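You operate a simulated robot arm through the tools that you are given. There is no shell and no other tool. Be economical: measure what you need, move in short steps, check, and stop when the job is done.

Carry out the task below with a simulated robot arm. There is one attempt and no reset: what you move stays moved.

## Task
Put things in order on the top of the long table. At the end: the clear dosing cup from the top of the long table stands where the white refill bottle stood; the white lotion jar (marked "DAY") from the top of the long table stands where the clear dosing cup stood; the cream gift box from the top of the long table stands on top of the brown brush stand foot; the white refill bottle from the top of the long table stands where the cream gift box stood; whatever was shut is shut again. Leave all else as you found it, and nothing knocked over.

It is judged by the outcome, as a careful person would: the job done as asked, and still so three seconds after it is handed in. It fails if anything else is knocked over, pushed out of place, dropped, spilled or broken.

## Robot
A 7-joint arm with a two-finger parallel gripper, fixed in place. Base frame: the origin is at the foot of the arm, x ahead of it, y to its left, z up; the work surface is at about z = 0. Readings come in mm, degrees, newtons and seconds.
With the tool pointing down near the work surface it reaches from about 240 to 620 mm from the base axis. Its first joint turns from -66.0 to 66.0 degrees. Payload 2.6 kg.
The TCP is the grasp point between the finger pads, 30 mm short of the fingertips. In the tool frame z runs along the fingers and y along their closing line. The gripper opens to 94 mm. The fingers are 28 mm wide and 10 mm thick; the gripper's body (50 by 96 mm) begins 55 mm behind the TCP.
Orientation is that of the tool frame in the base frame, as a unit quaternion [w, x, y, z]. With the fingers straight down and closing along the base's y, the tool's x points along the base's -x, its y along +y and its z along -z.

## Interface
- The arm moves only by the tool servo_tool. Its argument "plan" is a list of rows, each a list of 2 entries, a list of its own where there are three numbers: the shift along the base's x, y, z in mm, then the turn, a rotation vector about the base's x, y, z in degrees. In form: [[[tx, ty, tz], [rx, ry, rz]], ...]. A call has 1 to 12 rows; each row shifts and turns the commanded pose from where the row before left it. "grip" is the opening, from 0 (shut) to 1 (fully open), set as the call begins (left out, the last holds). Rows are played at 5 a second. More than 50 mm and 8.6 degrees between two rows, or a gripper value outside its range, and nothing of the call is played. A pose out of reach is approached as far as the arm can. The call stops where the force on the tool passes 40 N (or 10 N more than at its start, if that is more) or the arm is blocked; 0.2 s more then pass. Each finger travels about 72 mm/s and halts on what it meets, pressing with about 37 N; the grip force reading is that of the motor and also rises with nothing between the fingers. The clock runs only during rows and for 0.2 s after the last one: add rows that do not move to give the fingers time. The reply holds the time, the measured pose of the TCP, the force on the tool along the base axes, the opening and the grip force, in the units named above and with some noise.
- Cameras (640 x 400 px; columns grow to the right, rows downward): "scene" is fixed at [59.2, 442, 556.2]; the picture's right is [-0.68, -0.73, 0.00], its down [-0.44, 0.40, -0.80] and it looks along [0.59, -0.54, -0.60] (base axes); focal length 354 px, centre (320, 200). "wrist" rides on the gripper at [-37, 0, -58] in the tool frame; the picture's right is [0.00, -1.00, 0.00], its down [0.97, 0.00, -0.24] and it looks along [0.24, 0.00, 0.97] (tool axes); focal length 218 px, centre (320, 200).
- grab_frame(camera): a new picture of that camera. It takes no simulated time.
- pixel_to_xyz(camera, pixels): for up to 12 pixels [column, row] of the newest picture of that camera ("zoom" is the newest enlarged one), the place [x, y, z] in the base frame of the surface seen there, good to about 2 mm, but the place of the scene camera against the robot may be out by one fixed shift of up to 25 mm in any direction. It takes no simulated time.
- zoom(camera, box): a new picture of the part [left, top, right, bottom] of that camera's present view, enlarged. It takes no simulated time.
- job_done(): hands the job in; it is judged then, once.

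Keep the steps short. Do not move on a guess: measure, check each grasp and each placing, and mend mistakes. In all there are 80 turns and 34 pictures (those below and enlarged ones count). Leave the gripper open and the arm clear of the work at the hand-in unless told otherwise, and finish with a single line.

The tools are called after "Call:" as name(argument=value, ...) on one line, values as JSON. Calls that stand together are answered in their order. servo_tool: Moves the arm, as the interface text tells. Its arguments: {"type":"object","properties":{"plan":{"type":"array"},"grip":{"type":"number"}},"required":["plan"]} The other tools are called the same way: grab_frame (camera) takes a picture; pixel_to_xyz (camera, pixels) gives the place of the surface under pixels of a picture; zoom (camera, box) takes an enlarged picture of a part of a camera's view; job_done () hands the job in.

At the start:

```text
time_s: 0.0
tool_pos: [445.7, -131.5, 252.7]
tool_rot: [0.0, 0.0, 1.0, 0.001]
wrist_force: [-0.1, -0.7, 0.4]
grip_width: 93.9
grip_force: 0.0
```

scene: 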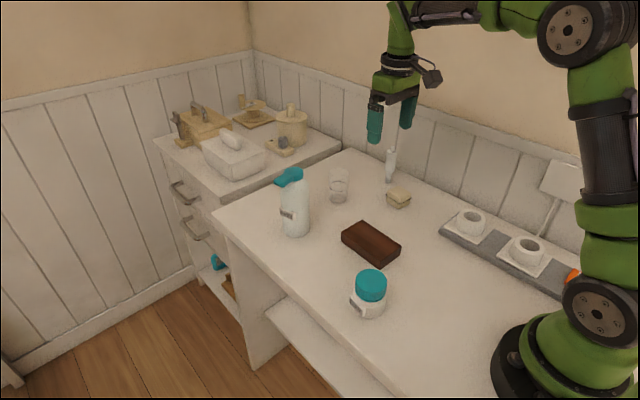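
wrist: 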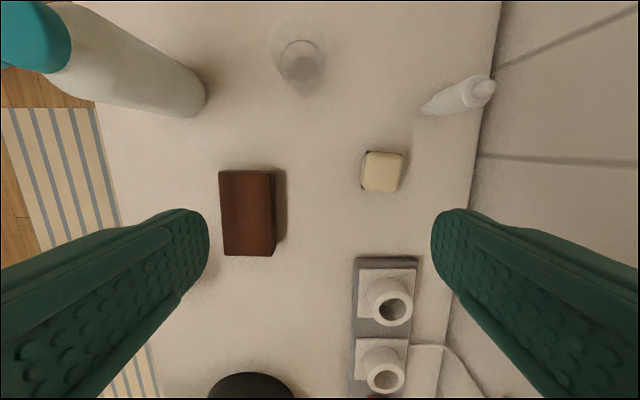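

I see the bottle at about (293,205), cup (339,185), cream box (398,198), brown block (371,243) and jar (369,292). I'll enlarge the view of them before measuring.

Call:
zoom(camera="scene", box=[240, 130, 440, 330])

Call:
pixel_to_xyz(camera="wrist", pixels=[[383, 172], [364, 152], [402, 155], [362, 188], [398, 192], [247, 212], [220, 171], [271, 171], [224, 255], [274, 255], [302, 45], [303, 75]])

Call:
pixel_to_xyz(camera="scene", pixels=[[370, 278], [368, 305], [356, 278], [386, 278], [366, 317], [398, 192], [371, 238], [293, 178], [294, 210], [294, 233], [339, 200], [391, 165]])

```text
2.00 times, centred on (340, 230) of scene
```

zoom: 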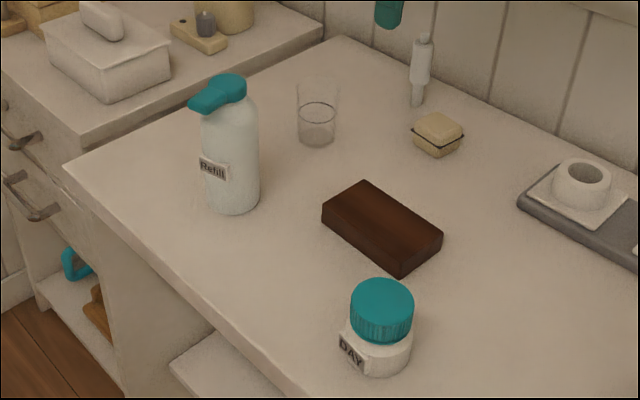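

```text
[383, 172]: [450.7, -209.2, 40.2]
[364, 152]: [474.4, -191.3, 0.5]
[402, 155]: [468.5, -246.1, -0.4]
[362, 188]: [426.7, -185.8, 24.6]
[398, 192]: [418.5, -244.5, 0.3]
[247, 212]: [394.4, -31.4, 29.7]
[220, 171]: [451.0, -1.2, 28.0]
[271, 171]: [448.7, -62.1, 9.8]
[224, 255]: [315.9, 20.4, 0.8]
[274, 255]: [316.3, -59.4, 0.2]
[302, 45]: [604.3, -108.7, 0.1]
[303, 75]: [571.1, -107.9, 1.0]
```

```text
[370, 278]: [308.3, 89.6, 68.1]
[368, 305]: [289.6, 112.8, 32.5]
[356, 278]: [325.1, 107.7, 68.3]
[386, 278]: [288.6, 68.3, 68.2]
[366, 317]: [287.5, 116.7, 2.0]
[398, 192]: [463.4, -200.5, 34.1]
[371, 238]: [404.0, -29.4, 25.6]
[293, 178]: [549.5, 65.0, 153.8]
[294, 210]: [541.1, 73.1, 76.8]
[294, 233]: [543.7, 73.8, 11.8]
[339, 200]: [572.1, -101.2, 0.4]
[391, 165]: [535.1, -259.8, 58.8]
```

The order box → bottle → cup → jar needs no temporary spot. The box seems to have a lid seam, so I'll look closer at it and at the bottle from the wrist.

Call:
zoom(camera="scene", box=[368, 170, 428, 230])

Call:
zoom(camera="wrist", box=[340, 130, 420, 210])

```text
6.67 times, centred on (398, 200) of scene
```

zoom: 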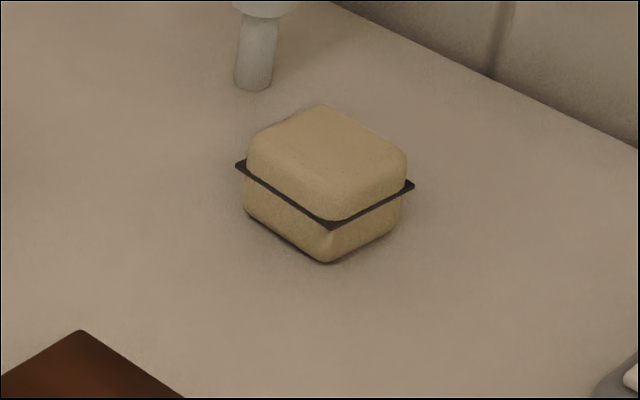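

```text
5.00 times, centred on (380, 170) of wrist
```

zoom: 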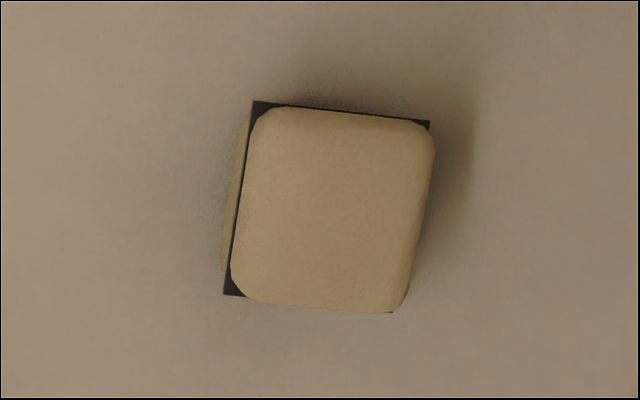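

The box top centre is near wrist pixel (381,171), with its yaw about -7°. I'll move above it and look again.

Call:
servo_tool(plan=[[[2, -38, -20], [0, 0, -3.5]], [[2, -38, -30], [0, 0, -3.5]], [[0, 0, -30], [0, 0, 0]], [[0, 0, 0], [0, 0, 0]]], grip=1)

Call:
grab_frame(camera="wrist")

```text
time_s: 1.0
tool_pos: [449.1, -206.7, 172.4]
tool_rot: [0.0, 0.061, 0.998, 0.0]
wrist_force: [-0.1, 0.6, -0.1]
grip_width: 94.0
grip_force: 0.1
```

```text
28 pictures are left
```

wrist: 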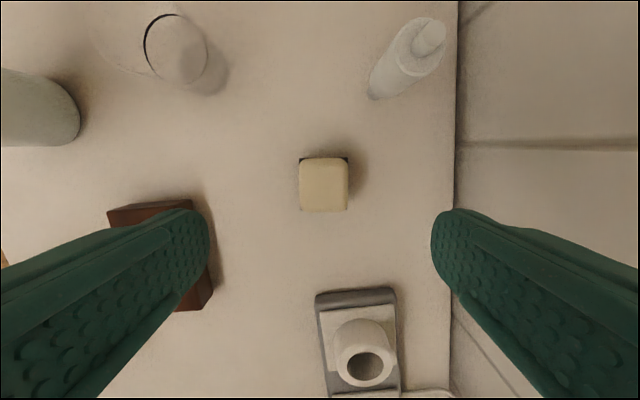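

The box now looks square to the gripper. I'll measure its edges, the tube, and the tray cup next to it.

Call:
pixel_to_xyz(camera="wrist", pixels=[[302, 185], [345, 185], [323, 162], [323, 208], [323, 185], [430, 35], [376, 92], [355, 290], [393, 300], [445, 200], [45, 105], [175, 85]])

```text
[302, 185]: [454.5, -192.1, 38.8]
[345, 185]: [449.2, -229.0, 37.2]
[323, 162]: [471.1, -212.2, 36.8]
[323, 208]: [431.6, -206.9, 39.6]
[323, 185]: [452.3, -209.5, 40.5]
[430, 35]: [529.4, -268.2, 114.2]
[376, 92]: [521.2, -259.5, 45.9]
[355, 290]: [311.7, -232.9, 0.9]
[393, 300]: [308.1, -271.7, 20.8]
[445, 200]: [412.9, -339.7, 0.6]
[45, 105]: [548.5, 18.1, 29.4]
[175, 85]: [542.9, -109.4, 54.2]
```

Box centre is (451.5,-210) and it is 40 mm tall. I'll descend to z≈35 in line with it, then close.

Call:
servo_tool(plan=[[[2, -3, -45], [0, 0, 0]], [[0, 0, -45], [0, 0, 0]], [[0, 0, -35], [0, 0, 0]], [[0, 0, -12], [0, 0, 0]], [[0, 0, 0], [0, 0, 0]]])

Call:
servo_tool(plan=[[[0, 0, 0], [0, 0, 0]], [[0, 0, 0], [0, 0, 0]], [[0, 0, 0], [0, 0, 0]], [[0, 0, 0], [0, 0, 0]]], grip=0.3)

```text
time_s: 2.2
tool_pos: [451.4, -208.8, 36.3]
tool_rot: [0.0, 0.061, 0.998, -0.001]
wrist_force: [-0.6, 0.0, -0.1]
grip_width: 94.4
grip_force: 0.1
```

```text
time_s: 3.2
tool_pos: [451.7, -209.2, 36.1]
tool_rot: [0.0, 0.061, 0.998, 0.0]
wrist_force: [-0.4, -0.2, 0.5]
grip_width: 48.3
grip_force: 36.5
```

The fingers stopped at 48 mm on the box's band. I'll lift it and look.

Call:
servo_tool(plan=[[[0, 0, 10], [0, 0, 0]], [[0, 0, 40], [0, 0, 0]], [[0, 0, 50], [0, 0, 0]], [[0, 0, 0], [0, 0, 0]]])

Call:
grab_frame(camera="wrist")

```text
time_s: 4.2
tool_pos: [452.2, -208.2, 137.6]
tool_rot: [0.0, 0.06, 0.998, 0.0]
wrist_force: [-0.2, -1.1, -0.7]
grip_width: 48.1
grip_force: 36.1
```

```text
27 pictures are left
```

wrist: 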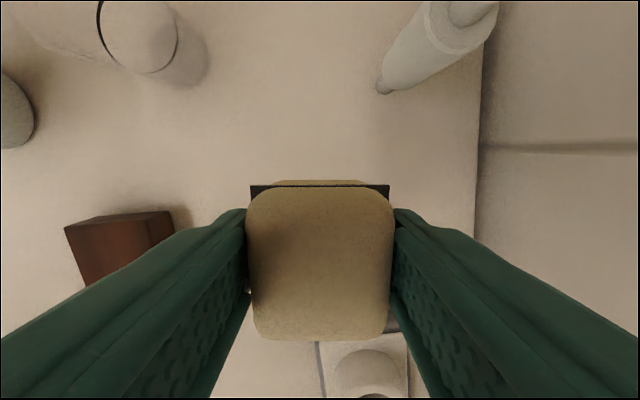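

The box is held level. I'll raise it and carry it to about (330,-31), short of the brown block, so I can measure the block ahead of the held box.

Call:
servo_tool(plan=[[[-10, 35, 30], [0, 0, 0]], [[-30, 35, 10], [0, 0, 1.5]], [[-30, 35, 0], [0, 0, 1.5]], [[-30, 35, 0], [0, 0, 2]], [[-22, 37, 0], [0, 0, 2]], [[0, 0, 0], [0, 0, 0]]])

Call:
grab_frame(camera="wrist")

```text
time_s: 5.6
tool_pos: [330.1, -31.5, 175.1]
tool_rot: [0.0, -0.001, 1.0, 0.0]
wrist_force: [0.6, -1.5, -0.4]
grip_width: 48.2
grip_force: 37.4
```

```text
26 pictures are left
```

wrist: 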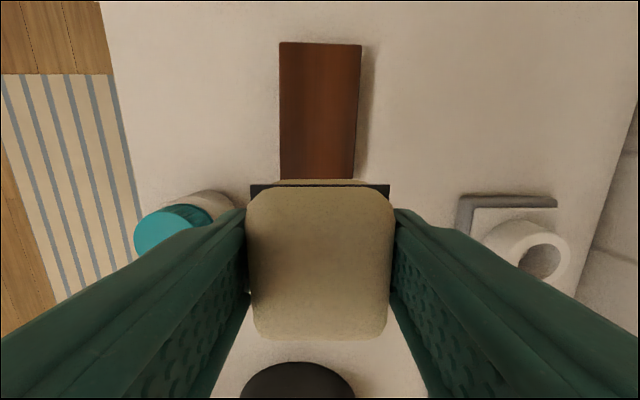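

Call:
pixel_to_xyz(camera="wrist", pixels=[[282, 46], [358, 48], [283, 100], [354, 100], [284, 170], [351, 170], [318, 46], [318, 110], [318, 172]])

Call:
pixel_to_xyz(camera="scene", pixels=[[366, 223], [399, 242], [343, 237], [377, 262], [371, 242]])

```text
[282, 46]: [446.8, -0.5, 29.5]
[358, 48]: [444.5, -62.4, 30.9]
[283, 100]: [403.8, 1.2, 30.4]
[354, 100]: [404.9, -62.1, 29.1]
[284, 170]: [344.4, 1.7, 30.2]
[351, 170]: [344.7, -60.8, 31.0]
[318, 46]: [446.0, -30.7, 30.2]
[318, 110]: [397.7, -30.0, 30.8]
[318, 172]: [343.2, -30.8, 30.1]
```

```text
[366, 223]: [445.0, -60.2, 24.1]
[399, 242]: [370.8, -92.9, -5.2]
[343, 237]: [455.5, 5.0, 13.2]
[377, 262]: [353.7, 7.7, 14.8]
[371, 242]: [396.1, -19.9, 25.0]
```

Block top is z=30, y from about -64 to +2, with the far edge x≈449. The near edge is hidden, so I'll read it in the scene view.

Call:
zoom(camera="scene", box=[320, 190, 440, 310])

```text
3.33 times, centred on (380, 250) of scene
```

zoom: 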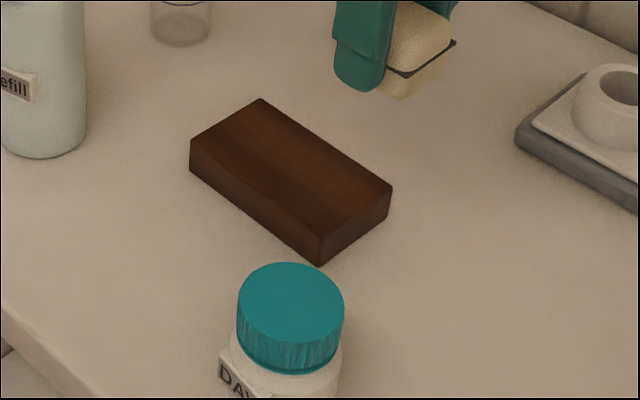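

Call:
pixel_to_xyz(camera="zoom", pixels=[[388, 188], [322, 232], [352, 212], [262, 102], [194, 143], [228, 125], [290, 168]])

```text
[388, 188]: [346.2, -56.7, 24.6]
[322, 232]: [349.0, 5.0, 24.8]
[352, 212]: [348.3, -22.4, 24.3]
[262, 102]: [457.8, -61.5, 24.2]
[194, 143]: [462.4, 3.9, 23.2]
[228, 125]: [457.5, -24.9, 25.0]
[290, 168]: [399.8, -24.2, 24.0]
```

Correcting for the scene shift, the block spans x 337–449, so its centre is (393,-31). I'll carry the box there and lower it until it touches, expected at TCP z≈66.

Call:
servo_tool(plan=[[[31, 0, 0], [0, 0, 0]], [[32, 0, -10], [0, 0, 0]], [[0, 0, -45], [0, 0, 0]], [[0, 0, -35], [0, 0, 0]], [[0, 0, -12], [0, 0, 0]], [[0, 0, -4], [0, 0, 0]], [[0, 0, -1.5], [0, 0, 0]], [[0, 0, 0], [0, 0, 0]]])

Call:
grab_frame(camera="scene")

```text
time_s: 7.4
tool_pos: [393.4, -31.4, 68.0]
tool_rot: [0.0, 0.0, 1.0, 0.0]
wrist_force: [-0.7, 0.4, -0.9]
grip_width: 48.4
grip_force: 37.3
```

```text
24 pictures are left
```

scene: 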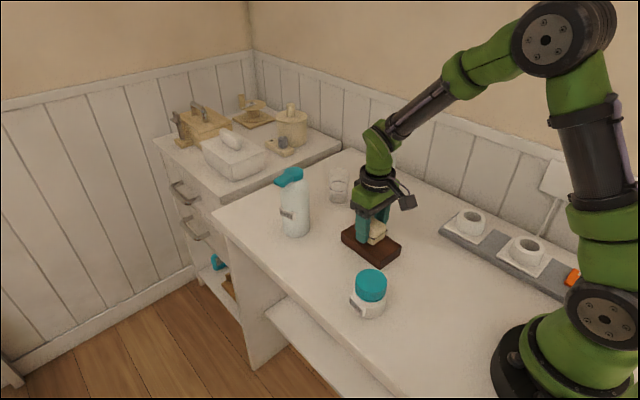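

The box is just above the block. I'll lower it in small steps until I read contact.

Call:
servo_tool(plan=[[[0, 0, -1], [0, 0, 0]], [[0, 0, -1], [0, 0, 0]], [[0, 0, 0], [0, 0, 0]]])

```text
time_s: 8.2
tool_pos: [393.4, -31.5, 67.4]
tool_rot: [0.0, 0.0, 1.0, 0.0]
wrist_force: [-1.5, 0.1, 7.0]
grip_width: 48.4
grip_force: 37.0
```

The 7 N upward force shows contact. I'll open the gripper, then rise straight up.

Call:
servo_tool(plan=[[[0, 0, 0], [0, 0, 0]], [[0, 0, 0], [0, 0, 0]], [[0, 0, 0], [0, 0, 0]], [[0, 0, 30], [0, 0, 0]], [[0, 0, 50], [0, 0, 0]], [[0, 0, 50], [0, 0, 0]], [[0, 0, 50], [0, 0, 0]], [[0, 0, 0], [0, 0, 0]]], grip=1)

Call:
zoom(camera="scene", box=[260, 150, 420, 310])

```text
time_s: 10.0
tool_pos: [393.2, -31.8, 247.9]
tool_rot: [0.0, 0.0, 1.0, -0.001]
wrist_force: [0.0, 0.2, 0.4]
grip_width: 94.0
grip_force: 0.1
```

```text
2.50 times, centred on (340, 230) of scene
```

zoom: 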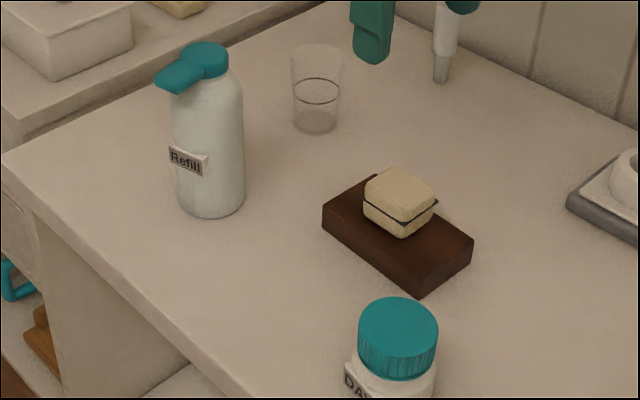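

The box sits squarely on the brown block. Next is the bottle: I'll rise and view it from above.

Call:
servo_tool(plan=[[[25, 30, 40], [0, 0, 0]], [[25, 35, 15], [0, 0, 0]], [[25, 30, 0], [0, 0, 0]], [[0, 0, 0], [0, 0, 0]]])

Call:
grab_frame(camera="wrist")

```text
refused: row 1 steps farther than a row can; nothing moved
```

```text
22 pictures are left
```

wrist: 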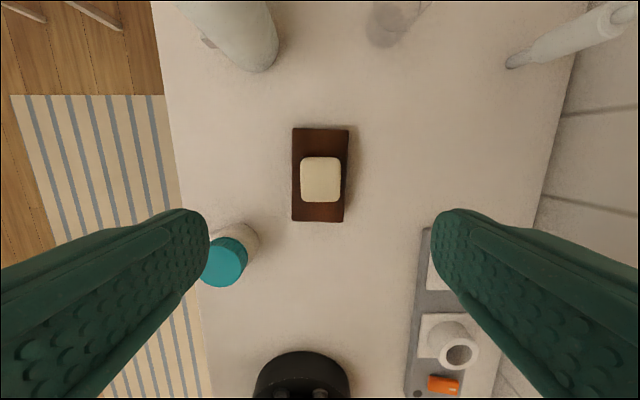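

The step was too long, so I'll split it up. This view also confirms the box is well placed on the block.

Call:
servo_tool(plan=[[[0, 10, 40], [0, 0, 0]], [[25, 35, 15], [0, 0, 0]], [[30, 35, 0], [0, 0, 0]], [[35, 15, 0], [0, 0, 0]], [[0, 0, 0], [0, 0, 0]]])

Call:
grab_frame(camera="wrist")

```text
time_s: 11.2
tool_pos: [484.2, 63.1, 301.0]
tool_rot: [0.0, 0.0, 1.0, 0.0]
wrist_force: [-1.1, 0.1, 0.3]
grip_width: 93.9
grip_force: 0.1
```

```text
21 pictures are left
```

wrist: 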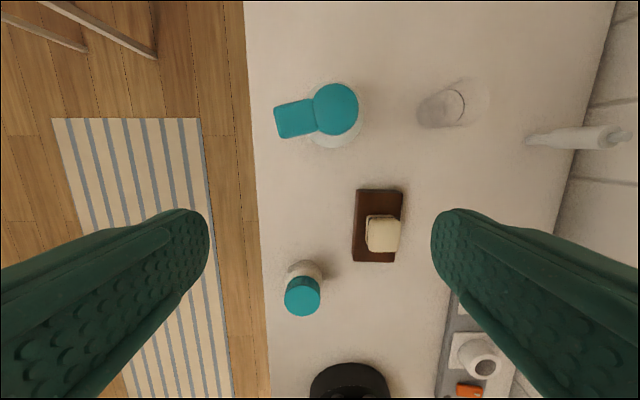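

The spout points to +y, turned about 11° toward -x. I'll measure the cap, the body and the cup.

Call:
pixel_to_xyz(camera="wrist", pixels=[[337, 110], [337, 86], [337, 132], [356, 108], [318, 108], [335, 144], [280, 122], [297, 118], [463, 105], [440, 125], [360, 120], [440, 108]])

Call:
pixel_to_xyz(camera="scene", pixels=[[296, 171], [296, 185], [296, 230], [283, 205], [308, 205], [282, 222], [307, 222], [295, 222]])

```text
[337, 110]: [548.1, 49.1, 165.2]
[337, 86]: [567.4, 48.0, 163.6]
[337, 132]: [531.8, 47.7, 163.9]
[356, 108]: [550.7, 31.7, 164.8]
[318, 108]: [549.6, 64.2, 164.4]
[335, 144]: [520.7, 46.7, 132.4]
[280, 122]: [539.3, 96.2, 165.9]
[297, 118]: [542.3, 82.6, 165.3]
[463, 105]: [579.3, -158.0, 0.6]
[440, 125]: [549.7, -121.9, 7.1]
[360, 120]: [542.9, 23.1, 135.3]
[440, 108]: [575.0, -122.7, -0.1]
```

```text
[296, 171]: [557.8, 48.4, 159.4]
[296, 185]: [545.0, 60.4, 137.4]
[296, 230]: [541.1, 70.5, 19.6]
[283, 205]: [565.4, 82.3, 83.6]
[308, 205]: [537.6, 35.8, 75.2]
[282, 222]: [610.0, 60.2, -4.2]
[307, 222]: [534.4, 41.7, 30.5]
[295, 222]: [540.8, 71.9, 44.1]
```

Bottle axis is (549.5, 48), top z 165, shoulder about z 133, body about 60 mm across. I'll turn the gripper -79° so the fingers miss the spout, staying high above it.

Call:
servo_tool(plan=[[[6.5, -1.5, 0], [0, 0, -7.9]], [[6.5, -1.5, 0], [0, 0, -7.9]], [[6.5, -1.5, 0], [0, 0, -7.9]], [[6.5, -1.5, 0], [0, 0, -7.9]], [[6.5, -1.5, 0], [0, 0, -7.9]], [[6.5, -1.5, 0], [0, 0, -7.9]], [[6.5, -1.5, 0], [0, 0, -7.9]], [[6.5, -1.5, 0], [0, 0, -7.9]], [[6.5, -1.5, 0], [0, 0, -7.9]], [[6.5, -1.5, 0], [0, 0, -7.9]], [[0, 0, 0], [0, 0, 0]]])

Call:
grab_frame(camera="wrist")

```text
time_s: 13.6
tool_pos: [547.3, 48.2, 301.1]
tool_rot: [0.0, 0.637, 0.771, 0.0]
wrist_force: [-0.4, -0.2, -0.1]
grip_width: 93.9
grip_force: 0.0
```

```text
20 pictures are left
```

wrist: 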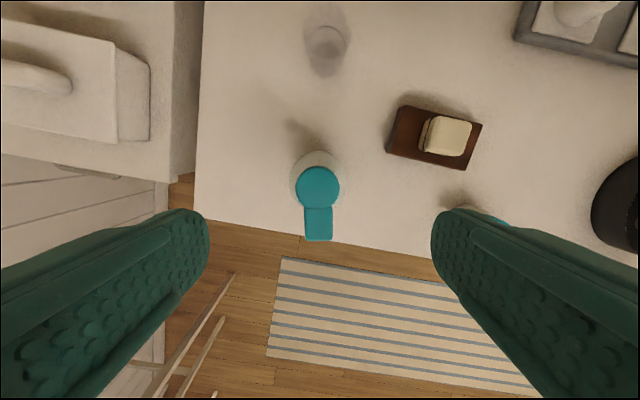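

Aligned: the cap is at column 318 and the spout lies between the fingers. I'll descend to z≈120.

Call:
servo_tool(plan=[[[2, 0, -45], [0, 0, 0]], [[0, 0, -45], [0, 0, 0]], [[0, 0, -45], [0, 0, 0]], [[0, 0, -30], [0, 0, 0]], [[0, 0, -16], [0, 0, 0]], [[0, 0, 0], [0, 0, 0]]])

Call:
servo_tool(plan=[[[0, 0, 0], [0, 0, 0]], [[0, 0, 0], [0, 0, 0]], [[0, 0, 0], [0, 0, 0]]], grip=0.45)

Call:
grab_frame(camera="scene")

```text
time_s: 15.0
tool_pos: [550.7, 49.1, 119.1]
tool_rot: [0.0, 0.636, 0.772, -0.001]
wrist_force: [0.6, -0.1, 0.3]
grip_width: 93.9
grip_force: 0.2
```

```text
time_s: 15.8
tool_pos: [550.3, 48.1, 119.9]
tool_rot: [0.001, 0.637, 0.771, 0.001]
wrist_force: [1.0, 0.3, -1.0]
grip_width: 64.4
grip_force: 37.1
```

```text
19 pictures are left
```

scene: 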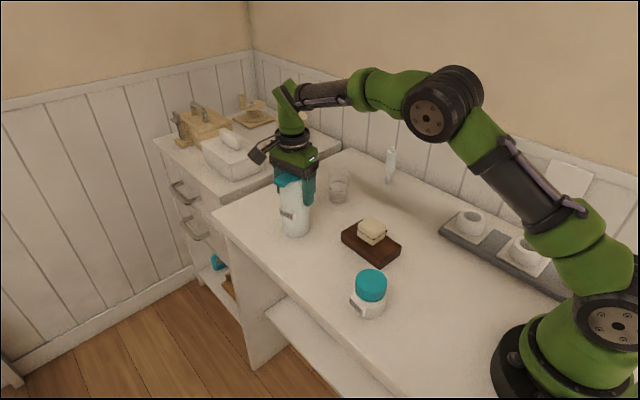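

The bottle is held at 64 mm. I'll lift it slightly, then go high enough to pass over everything.

Call:
servo_tool(plan=[[[0, 0, 5], [0, 0, 0]], [[0, 0, 25], [0, 0, 0]], [[0, 0, 45], [0, 0, 0]], [[0, 0, 45], [0, 0, 0]], [[0, 0, 20], [0, 0, 0]], [[0, 0, 0], [0, 0, 0]]])

Call:
servo_tool(plan=[[[-14, -37, 0], [0, 0, 0]], [[-14, -37, 0], [0, 0, 0]], [[-14, -37, 0], [0, 0, 0]], [[-14, -37, 0], [0, 0, 0]], [[-14, -37, 0], [0, 0, 0]], [[-14, -37, 0], [0, 0, 0]], [[-14.5, -36, 0], [0, 0, 0]], [[0, 0, 0], [0, 0, 0]], [[0, 0, 0], [0, 0, 0]]])

Call:
grab_frame(camera="scene")

```text
time_s: 17.2
tool_pos: [550.1, 47.0, 261.4]
tool_rot: [0.0, 0.637, 0.771, 0.0]
wrist_force: [0.0, 0.2, -2.7]
grip_width: 64.1
grip_force: 37.2
```

```text
time_s: 19.2
tool_pos: [451.8, -209.8, 259.6]
tool_rot: [0.0, 0.636, 0.771, 0.0]
wrist_force: [-0.4, 0.0, -3.3]
grip_width: 64.4
grip_force: 37.0
```

```text
18 pictures are left
```

scene: 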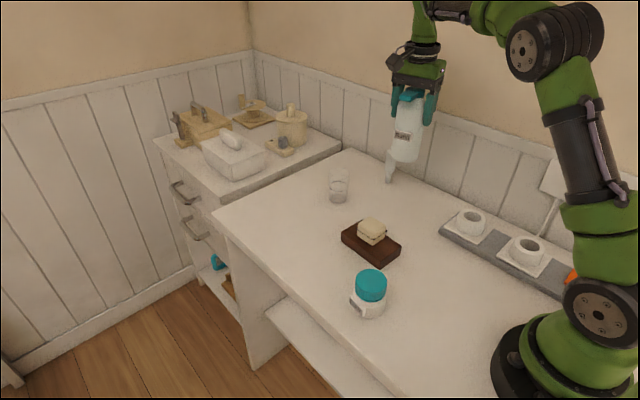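

The bottle is over the box's old place, and the view of the site is clear. I'll lower it to just above the surface, then in small steps.

Call:
servo_tool(plan=[[[0, 0, -45], [0, 0, 0]], [[0, 0, -45], [0, 0, 0]], [[0, 0, -30], [0, 0, 0]], [[0, 0, -14], [0, 0, 0]], [[0, 0, -4], [0, 0, 0]], [[0, 0, 0], [0, 0, 0]]])

Call:
servo_tool(plan=[[[0, 0, -1], [0, 0, 0]], [[0, 0, -1], [0, 0, 0]], [[0, 0, 0], [0, 0, 0]]])

```text
time_s: 20.6
tool_pos: [452.3, -209.9, 121.5]
tool_rot: [0.0, 0.636, 0.772, 0.0]
wrist_force: [-0.3, -0.4, -3.2]
grip_width: 64.4
grip_force: 37.0
```

```text
time_s: 21.4
tool_pos: [451.8, -210.3, 119.4]
tool_rot: [-0.001, 0.636, 0.772, 0.001]
wrist_force: [-0.7, 1.1, -0.3]
grip_width: 64.2
grip_force: 36.9
```

The force dropped from -3.2 to -0.3 N, so the bottle is nearly carried by the table. I'll go 1 mm further to confirm contact.

Call:
servo_tool(plan=[[[0, 0, -0.7], [0, 0, 0]], [[0, 0, 0], [0, 0, 0]]])

```text
time_s: 22.0
tool_pos: [451.3, -211.0, 120.8]
tool_rot: [0.0, 0.636, 0.772, 0.001]
wrist_force: [-2.8, 2.1, 8.9]
grip_width: 64.1
grip_force: 36.8
```

There is 9 N of contact now. I'll release and rise straight up.

Call:
servo_tool(plan=[[[0, 0, 0], [0, 0, 0]], [[0, 0, 0], [0, 0, 0]], [[0, 0, 0], [0, 0, 0]], [[0, 0, 30], [0, 0, 0]], [[0, 0, 45], [0, 0, 0]], [[0, 0, 45], [0, 0, 0]], [[0, 0, 45], [0, 0, 0]], [[0, 0, 0], [0, 0, 0]]], grip=1)

Call:
grab_frame(camera="scene")

```text
time_s: 23.8
tool_pos: [451.6, -209.6, 285.9]
tool_rot: [0.0, 0.636, 0.772, -0.001]
wrist_force: [-0.1, 0.4, -0.2]
grip_width: 94.2
grip_force: 0.2
```

```text
17 pictures are left
```

scene: 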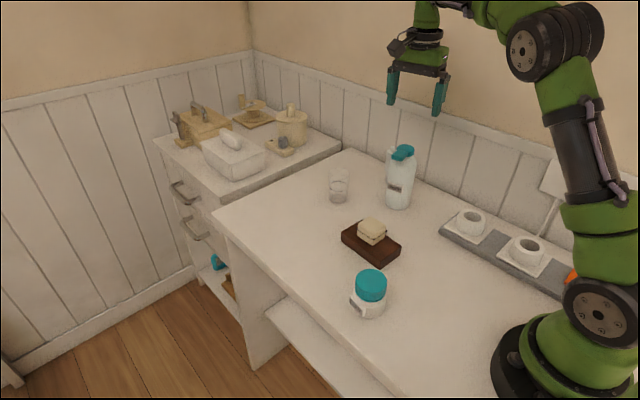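

The bottle stands at the box's old place. Next is the cup: I'll turn back +79° while moving to view it at about (520,-110).

Call:
servo_tool(plan=[[[7, 10, 0], [0, 0, 7.9]], [[7, 10, 0], [0, 0, 7.9]], [[7, 10, 0], [0, 0, 7.9]], [[7, 10, 0], [0, 0, 7.9]], [[7, 10, 0], [0, 0, 7.9]], [[7, 10, 0], [0, 0, 7.9]], [[7, 10, 0], [0, 0, 7.9]], [[7, 10, 0], [0, 0, 7.9]], [[7, 10, 0], [0, 0, 7.9]], [[7, 10, 0], [0, 0, 7.9]], [[0, 0, -30], [0, 0, 0]], [[0, 0, 0], [0, 0, 0]]])

Call:
grab_frame(camera="wrist")

```text
time_s: 26.4
tool_pos: [521.5, -110.3, 254.7]
tool_rot: [0.0, -0.001, 1.0, 0.0]
wrist_force: [-0.1, 0.6, -0.6]
grip_width: 93.8
grip_force: 0.0
```

```text
16 pictures are left
```

wrist: 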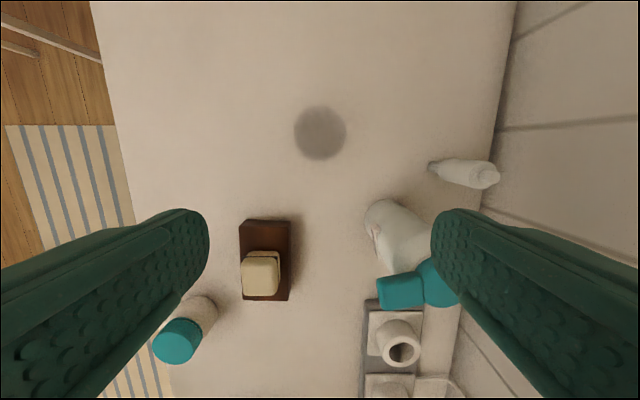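

The cup shows as a faint dark disc at (320,133). I'll enlarge it.

Call:
zoom(camera="wrist", box=[270, 85, 370, 185])

Call:
zoom(camera="scene", box=[310, 155, 370, 215])

Call:
pixel_to_xyz(camera="wrist", pixels=[[320, 133], [296, 133], [345, 133], [320, 108], [320, 158], [300, 120], [340, 120], [310, 133], [330, 133]])

```text
4.00 times, centred on (320, 135) of wrist
```

zoom: 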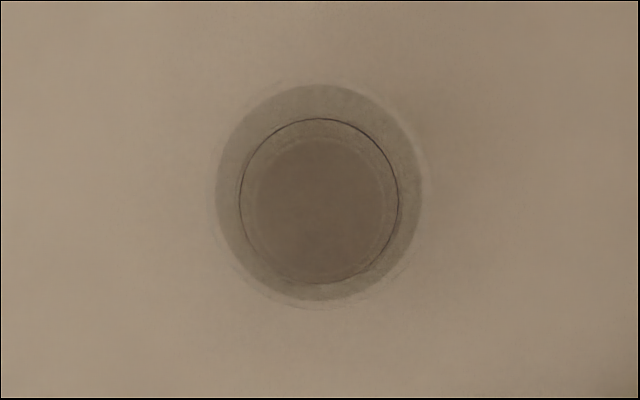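

```text
6.67 times, centred on (340, 185) of scene
```

zoom: 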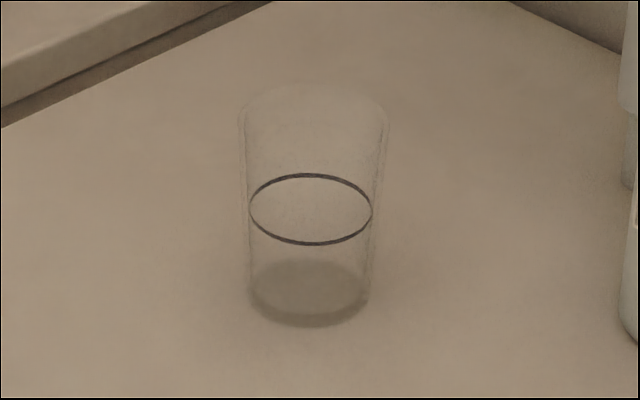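

```text
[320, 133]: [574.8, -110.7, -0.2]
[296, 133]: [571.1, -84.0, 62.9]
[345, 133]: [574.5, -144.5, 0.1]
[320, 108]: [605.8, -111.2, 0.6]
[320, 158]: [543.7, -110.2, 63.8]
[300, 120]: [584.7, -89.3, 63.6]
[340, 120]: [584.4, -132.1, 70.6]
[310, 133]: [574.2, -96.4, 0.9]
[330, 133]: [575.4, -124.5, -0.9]
```

Base and rim both centre at about (570.5,-110.5); the cup is about 85 mm high and 49–57 mm wide. I'll move above it and come down to z≈45.

Call:
servo_tool(plan=[[[25, 0, -10], [0, 0, 0]], [[24, 0, -10], [0, 0, 0]], [[0, 0, -40], [0, 0, 0]], [[0, 0, -20], [0, 0, 0]], [[0, 0, 0], [0, 0, 0]]])

Call:
grab_frame(camera="wrist")

```text
time_s: 27.6
tool_pos: [569.6, -110.2, 173.6]
tool_rot: [0.0, 0.0, 1.0, 0.0]
wrist_force: [1.0, 0.3, -0.5]
grip_width: 93.8
grip_force: 0.1
```

```text
13 pictures are left
```

wrist: 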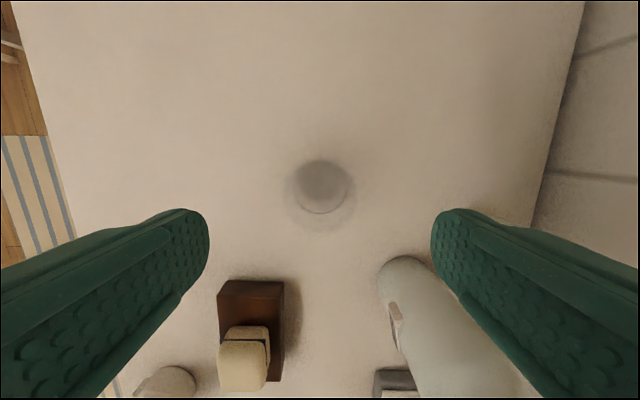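

The cup is centred (column 321, x works out to 570.3). I'll descend to z≈45 and close gently.

Call:
servo_tool(plan=[[[0.5, 0, -45], [0, 0, 0]], [[0, 0, -40], [0, 0, 0]], [[0, 0, -30], [0, 0, 0]], [[0, 0, -13], [0, 0, 0]], [[0, 0, 0], [0, 0, 0]]])

Call:
servo_tool(plan=[[[0, 0, 0], [0, 0, 0]], [[0, 0, 0], [0, 0, 0]], [[0, 0, 0], [0, 0, 0]], [[0, 0, 0], [0, 0, 0]]], grip=0.45)

```text
time_s: 28.8
tool_pos: [570.3, -109.7, 45.8]
tool_rot: [0.0, -0.001, 1.0, 0.0]
wrist_force: [-1.0, 0.3, 0.0]
grip_width: 94.0
grip_force: 0.2
```

```text
time_s: 29.8
tool_pos: [570.8, -109.4, 47.4]
tool_rot: [0.0, 0.0, 1.0, 0.0]
wrist_force: [0.3, -0.5, -0.5]
grip_width: 55.6
grip_force: 37.3
```

Gripped at 55.6 mm. I'll lift it gently and check.

Call:
servo_tool(plan=[[[0, 0, 5], [0, 0, 0]], [[0, 0, 15], [0, 0, 0]], [[0, 0, 25], [0, 0, 0]], [[0, 0, 15], [0, 0, 0]], [[0, 0, 0], [0, 0, 0]]])

Call:
zoom(camera="scene", box=[270, 90, 430, 250])

```text
time_s: 31.0
tool_pos: [570.4, -109.9, 107.1]
tool_rot: [0.001, 0.0, 1.0, 0.0]
wrist_force: [-0.3, 0.6, -1.4]
grip_width: 55.9
grip_force: 37.5
```

```text
2.50 times, centred on (350, 170) of scene
```

zoom: 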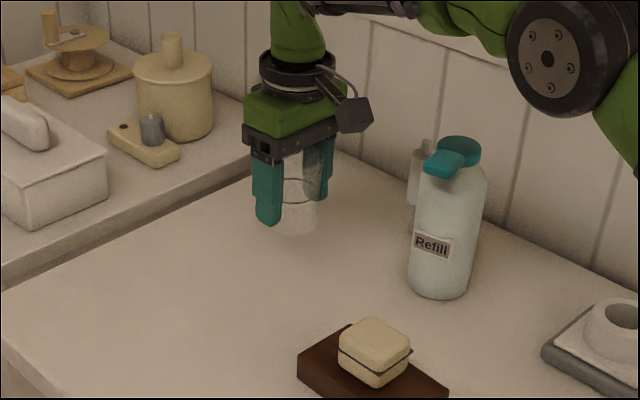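

The cup is held upright. I'll carry it smoothly to (550,48), then lower it to just above the surface.

Call:
servo_tool(plan=[[[-2, 15, 0], [0, 0, 0]], [[-3, 26, 0], [0, 0, 0]], [[-4, 30, 0], [0, 0, 0]], [[-4, 30, 0], [0, 0, 0]], [[-4, 30, 0], [0, 0, 0]], [[-3, 18, 0], [0, 0, 0]], [[-0.5, 9, 0], [0, 0, 0]], [[0, 0, 0], [0, 0, 0]]])

Call:
servo_tool(plan=[[[0, 0, -15], [0, 0, 0]], [[0, 0, -25], [0, 0, 0]], [[0, 0, -13], [0, 0, 0]], [[0, 0, -4], [0, 0, 0]], [[0, 0, 0], [0, 0, 0]]])

Call:
servo_tool(plan=[[[0, 0, -1.5], [0, 0, 0]], [[0, 0, -1], [0, 0, 0]], [[0, 0, 0], [0, 0, 0]]])

```text
time_s: 32.8
tool_pos: [549.6, 48.0, 106.6]
tool_rot: [0.0, 0.0, 1.0, -0.001]
wrist_force: [-0.8, -0.5, -0.6]
grip_width: 56.0
grip_force: 36.9
```

```text
time_s: 34.0
tool_pos: [550.3, 48.8, 50.7]
tool_rot: [0.0, 0.0, 1.0, 0.0]
wrist_force: [0.4, -0.1, -0.6]
grip_width: 55.8
grip_force: 37.0
```

```text
time_s: 34.8
tool_pos: [550.3, 48.6, 47.0]
tool_rot: [0.001, 0.0, 1.0, 0.0]
wrist_force: [-0.3, 0.5, -1.1]
grip_width: 55.7
grip_force: 36.9
```

No contact yet (about -1 N). I'll go down another millimetre.

Call:
servo_tool(plan=[[[0, 0, -0.8], [0, 0, 0]], [[0, 0, 0], [0, 0, 0]]])

```text
time_s: 35.4
tool_pos: [550.8, 48.2, 45.5]
tool_rot: [0.0, 0.0, 1.0, 0.0]
wrist_force: [0.1, -0.6, -0.1]
grip_width: 55.9
grip_force: 36.7
```

Call:
servo_tool(plan=[[[0, 0, -0.7], [0, 0, 0]], [[0, 0, 0], [0, 0, 0]]])

```text
time_s: 36.0
tool_pos: [551.1, 49.7, 47.1]
tool_rot: [0.001, 0.0, 1.0, 0.0]
wrist_force: [-1.8, 0.1, 6.3]
grip_width: 55.7
grip_force: 36.8
```

Contact reads 6 N. I'll open, let it settle, then rise straight up.

Call:
servo_tool(plan=[[[0, 0, 0], [0, 0, 0]], [[0, 0, 0], [0, 0, 0]], [[0, 0, 0], [0, 0, 0]], [[0, 0, 20], [0, 0, 0]], [[0, 0, 45], [0, 0, 0]], [[0, 0, 45], [0, 0, 0]], [[0, 0, 45], [0, 0, 0]], [[0, 0, 0], [0, 0, 0]]], grip=1)

Call:
grab_frame(camera="scene")

```text
time_s: 37.8
tool_pos: [550.0, 48.7, 200.8]
tool_rot: [0.0, 0.0, 1.0, 0.0]
wrist_force: [0.1, -0.6, -0.1]
grip_width: 94.3
grip_force: 0.0
```

```text
11 pictures are left
```

scene: 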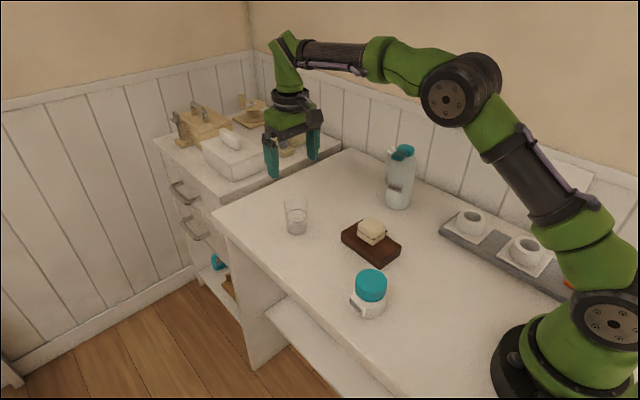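

The cup stands where the bottle was. Next is the jar: I'll move above it, to about (300,90), and measure.

Call:
servo_tool(plan=[[[-40, 6, 10], [0, 0, 0]], [[-45, 6, 0], [0, 0, 0]], [[-45, 7, 0], [0, 0, 0]], [[-45, 7, 0], [0, 0, 0]], [[-45, 8, 0], [0, 0, 0]], [[-30, 8, 0], [0, 0, 0]], [[0, 0, 0], [0, 0, 0]]])

Call:
grab_frame(camera="wrist")

```text
time_s: 39.4
tool_pos: [300.0, 90.1, 209.3]
tool_rot: [0.0, -0.001, 1.0, 0.0]
wrist_force: [-0.4, -0.2, 0.8]
grip_width: 93.8
grip_force: 0.1
```

```text
10 pictures are left
```

wrist: 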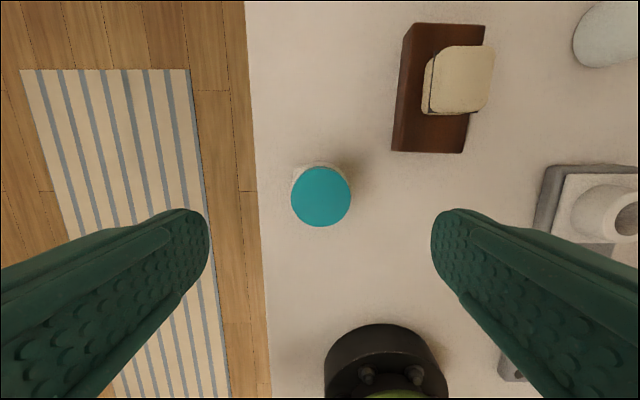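

Call:
pixel_to_xyz(camera="wrist", pixels=[[321, 197], [294, 197], [348, 197], [321, 170], [321, 223], [310, 164], [458, 80], [475, 60], [440, 105]])

Call:
pixel_to_xyz(camera="scene", pixels=[[370, 298], [371, 303], [371, 313], [380, 308], [357, 290], [384, 290]])

Call:
zoom(camera="scene", box=[330, 255, 410, 335])

```text
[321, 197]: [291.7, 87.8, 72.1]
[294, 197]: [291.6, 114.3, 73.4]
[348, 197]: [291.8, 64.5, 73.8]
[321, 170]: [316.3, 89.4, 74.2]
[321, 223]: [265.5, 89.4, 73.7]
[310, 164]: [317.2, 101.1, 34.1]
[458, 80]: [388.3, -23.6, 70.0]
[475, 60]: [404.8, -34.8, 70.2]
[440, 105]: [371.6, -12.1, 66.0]
```

```text
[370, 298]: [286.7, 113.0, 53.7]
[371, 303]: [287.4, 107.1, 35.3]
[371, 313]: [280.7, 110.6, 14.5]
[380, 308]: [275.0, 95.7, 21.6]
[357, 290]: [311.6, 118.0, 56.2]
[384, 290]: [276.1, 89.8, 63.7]
```

```text
5.00 times, centred on (370, 295) of scene
```

zoom: 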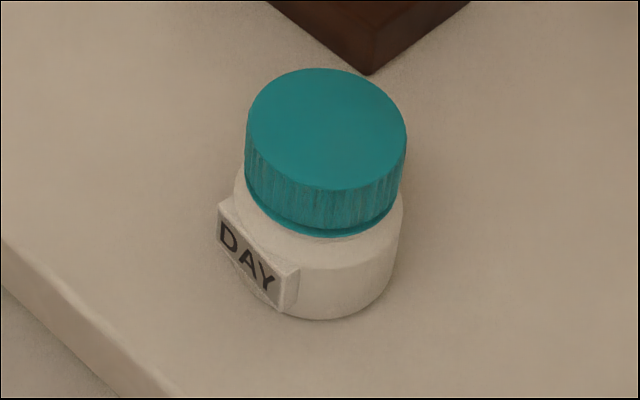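

The jar axis is (291.5, 89), cap top z 74, body about 57 mm. The DAY label plate faces +y, so I'll close along x: turn -88° while centring.

Call:
servo_tool(plan=[[[-8.5, -1, 0], [0, 0, -8]], [[0, 0, 0], [0, 0, -8]], [[0, 0, 0], [0, 0, -8]], [[0, 0, 0], [0, 0, -8]], [[0, 0, 0], [0, 0, -8]], [[0, 0, 0], [0, 0, -8]], [[0, 0, 0], [0, 0, -8]], [[0, 0, 0], [0, 0, -8]], [[0, 0, 0], [0, 0, -8]], [[0, 0, 0], [0, 0, -8]], [[0, 0, -30], [0, 0, -8]], [[0, 0, 0], [0, 0, 0]]])

Call:
grab_frame(camera="wrist")

```text
time_s: 42.0
tool_pos: [290.6, 88.4, 179.7]
tool_rot: [0.0, 0.695, 0.719, 0.0]
wrist_force: [-0.2, 0.6, -0.5]
grip_width: 94.1
grip_force: 0.0
```

```text
8 pictures are left
```

wrist: 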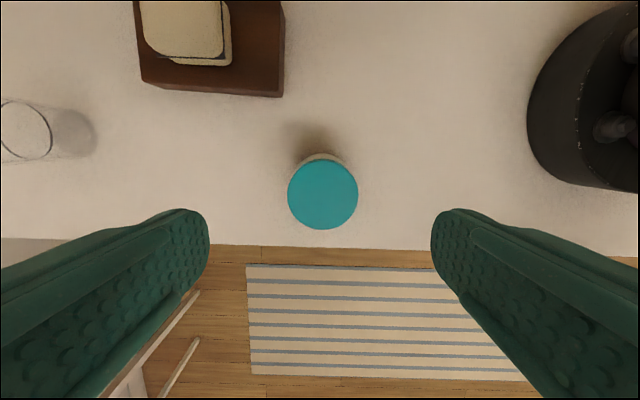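

The cap is centred within about 2 mm. I'll descend to z≈35 and close.

Call:
servo_tool(plan=[[[-0.7, 0, -45], [0, 0, 0]], [[0, 0, -45], [0, 0, 0]], [[0, 0, -35], [0, 0, 0]], [[0, 0, -19], [0, 0, 0]], [[0, 0, 0], [0, 0, 0]]])

Call:
servo_tool(plan=[[[0, 0, 0], [0, 0, 0]], [[0, 0, 0], [0, 0, 0]], [[0, 0, 0], [0, 0, 0]], [[0, 0, 0], [0, 0, 0]]], grip=0.45)

```text
time_s: 43.2
tool_pos: [292.2, 90.0, 35.9]
tool_rot: [-0.001, 0.695, 0.719, 0.0]
wrist_force: [-0.5, 0.0, 0.4]
grip_width: 93.8
grip_force: 0.0
```

```text
time_s: 44.2
tool_pos: [291.5, 89.7, 36.5]
tool_rot: [0.0, 0.695, 0.719, 0.0]
wrist_force: [0.2, 0.1, 0.5]
grip_width: 60.9
grip_force: 36.7
```

Gripped at 61 mm on the body. I'll lift it 130 mm and check.

Call:
servo_tool(plan=[[[0, 0, 5], [0, 0, 0]], [[0, 0, 25], [0, 0, 0]], [[0, 0, 45], [0, 0, 0]], [[0, 0, 40], [0, 0, 0]], [[0, 0, 15], [0, 0, 0]], [[0, 0, 0], [0, 0, 0]]])

Call:
grab_frame(camera="scene")

```text
time_s: 45.6
tool_pos: [291.5, 89.3, 165.9]
tool_rot: [0.0, 0.694, 0.72, -0.001]
wrist_force: [-0.2, 0.2, -1.3]
grip_width: 60.8
grip_force: 36.9
```

```text
7 pictures are left
```

scene: 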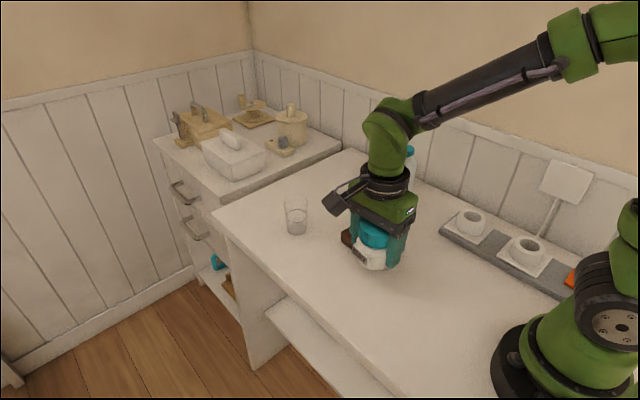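

The jar is held with its lid on. I'll carry it over to (570.4,-110).

Call:
servo_tool(plan=[[[15, -10, 0], [0, 0, 0]], [[28, -20, 0], [0, 0, 0]], [[32, -23, 0], [0, 0, 0]], [[32, -23, 0], [0, 0, 0]], [[32, -23, 0], [0, 0, 0]], [[32, -23, 0], [0, 0, 0]], [[32, -23, 0], [0, 0, 0]], [[32, -23, 0], [0, 0, 0]], [[28, -20, 0], [0, 0, 0]], [[16, -11.5, 0], [0, 0, 0]], [[0, 0, 0], [0, 0, 0]], [[0, 0, 0], [0, 0, 0]]])

Call:
servo_tool(plan=[[[0, 0, -45], [0, 0, 0]], [[0, 0, -45], [0, 0, 0]], [[0, 0, -25], [0, 0, 0]], [[0, 0, -10], [0, 0, 0]], [[0, 0, 0], [0, 0, 0]]])

```text
time_s: 48.2
tool_pos: [569.3, -111.2, 165.5]
tool_rot: [0.0, 0.694, 0.72, 0.001]
wrist_force: [-0.8, 0.9, -2.6]
grip_width: 61.1
grip_force: 37.3
```

```text
time_s: 49.4
tool_pos: [570.2, -110.4, 41.8]
tool_rot: [0.0, 0.695, 0.719, 0.001]
wrist_force: [-0.4, -0.1, -1.3]
grip_width: 60.7
grip_force: 36.9
```

The jar is at (570.2,-110.4), about 5 mm up. I'll lower it in small steps to contact.

Call:
servo_tool(plan=[[[0, 0, -2], [0, 0, 0]], [[0, 0, -1.5], [0, 0, 0]], [[0, 0, -1], [0, 0, 0]], [[0, 0, 0], [0, 0, 0]]])

Call:
servo_tool(plan=[[[0, 0, -0.7], [0, 0, 0]], [[0, 0, 0], [0, 0, 0]]])

```text
time_s: 50.4
tool_pos: [570.5, -109.7, 36.7]
tool_rot: [0.0, 0.695, 0.719, -0.001]
wrist_force: [-0.3, -0.5, -2.3]
grip_width: 61.0
grip_force: 37.1
```

```text
time_s: 51.0
tool_pos: [569.7, -110.7, 37.3]
tool_rot: [0.0, 0.695, 0.719, 0.0]
wrist_force: [-1.0, 0.1, 1.6]
grip_width: 61.0
grip_force: 36.9
```

Contact is starting (-2.3 to +1.6 N). One small step more will seat it.

Call:
servo_tool(plan=[[[0, 0, -0.4], [0, 0, 0]], [[0, 0, 0], [0, 0, 0]]])

Call:
servo_tool(plan=[[[0, 0, 0], [0, 0, 0]], [[0, 0, 0], [0, 0, 0]], [[0, 0, 0], [0, 0, 0]], [[0, 0, 20], [0, 0, 0]], [[0, 0, 45], [0, 0, 0]], [[0, 0, 45], [0, 0, 0]], [[0, 0, 45], [0, 0, 0]], [[-30, 0, 30], [0, 0, 0]], [[0, 0, 0], [0, 0, 0]]], grip=1)

Call:
grab_frame(camera="scene")

Call:
grab_frame(camera="wrist")

```text
time_s: 51.6
tool_pos: [570.8, -110.8, 37.2]
tool_rot: [0.0, 0.695, 0.719, 0.001]
wrist_force: [-2.7, -0.5, 7.8]
grip_width: 60.7
grip_force: 37.0
```

```text
time_s: 53.6
tool_pos: [538.3, -109.4, 221.5]
tool_rot: [0.0, 0.695, 0.719, 0.0]
wrist_force: [-0.3, 0.0, -0.2]
grip_width: 94.1
grip_force: 0.0
```

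```text
6 pictures are left
```

scene: 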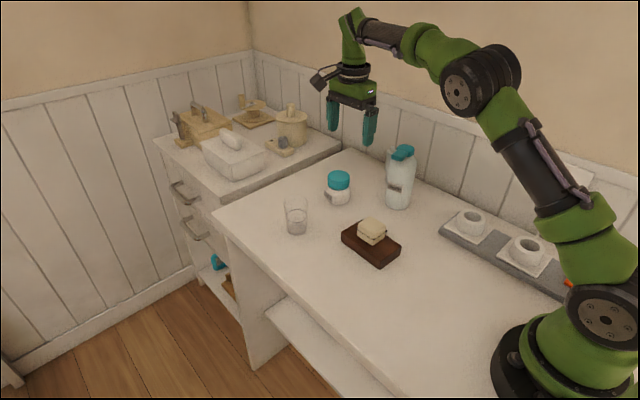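

```text
5 pictures are left
```

wrist: 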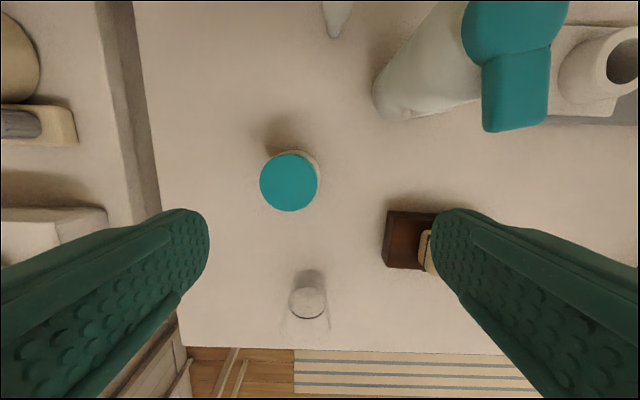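

All four items stand in place, upright and lids on. I'll raise the open gripper well clear.

Call:
servo_tool(plan=[[[-30, 0, 35], [0, 0, 0]], [[-40, 0, 25], [0, 0, 0]], [[0, 0, 0], [0, 0, 0]], [[0, 0, 0], [0, 0, 0]]])

Call:
zoom(camera="scene", box=[270, 130, 430, 290])

```text
time_s: 54.6
tool_pos: [469.8, -110.3, 280.0]
tool_rot: [0.0, 0.695, 0.719, 0.0]
wrist_force: [0.2, -0.2, -0.5]
grip_width: 94.3
grip_force: 0.1
```

```text
2.50 times, centred on (350, 210) of scene
```

zoom: 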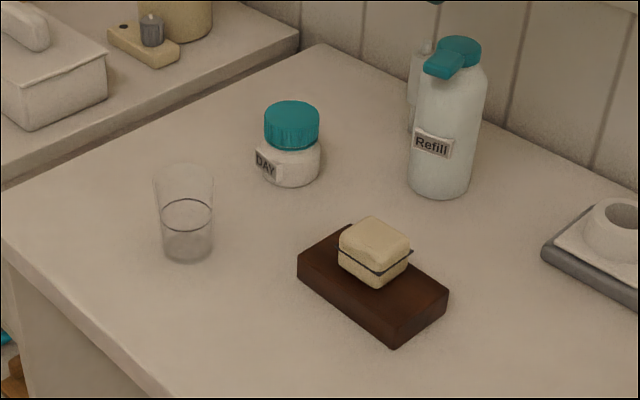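

The cup, jar, bottle and box are all upright in their asked places, and the arm is clear with the gripper open. I'm handing in now.

Call:
job_done()

```text
The job is handed in.
```

The cup, jar, gift box and refill bottle all stand where you asked, upright and with lids on, and nothing else was knocked over or moved.
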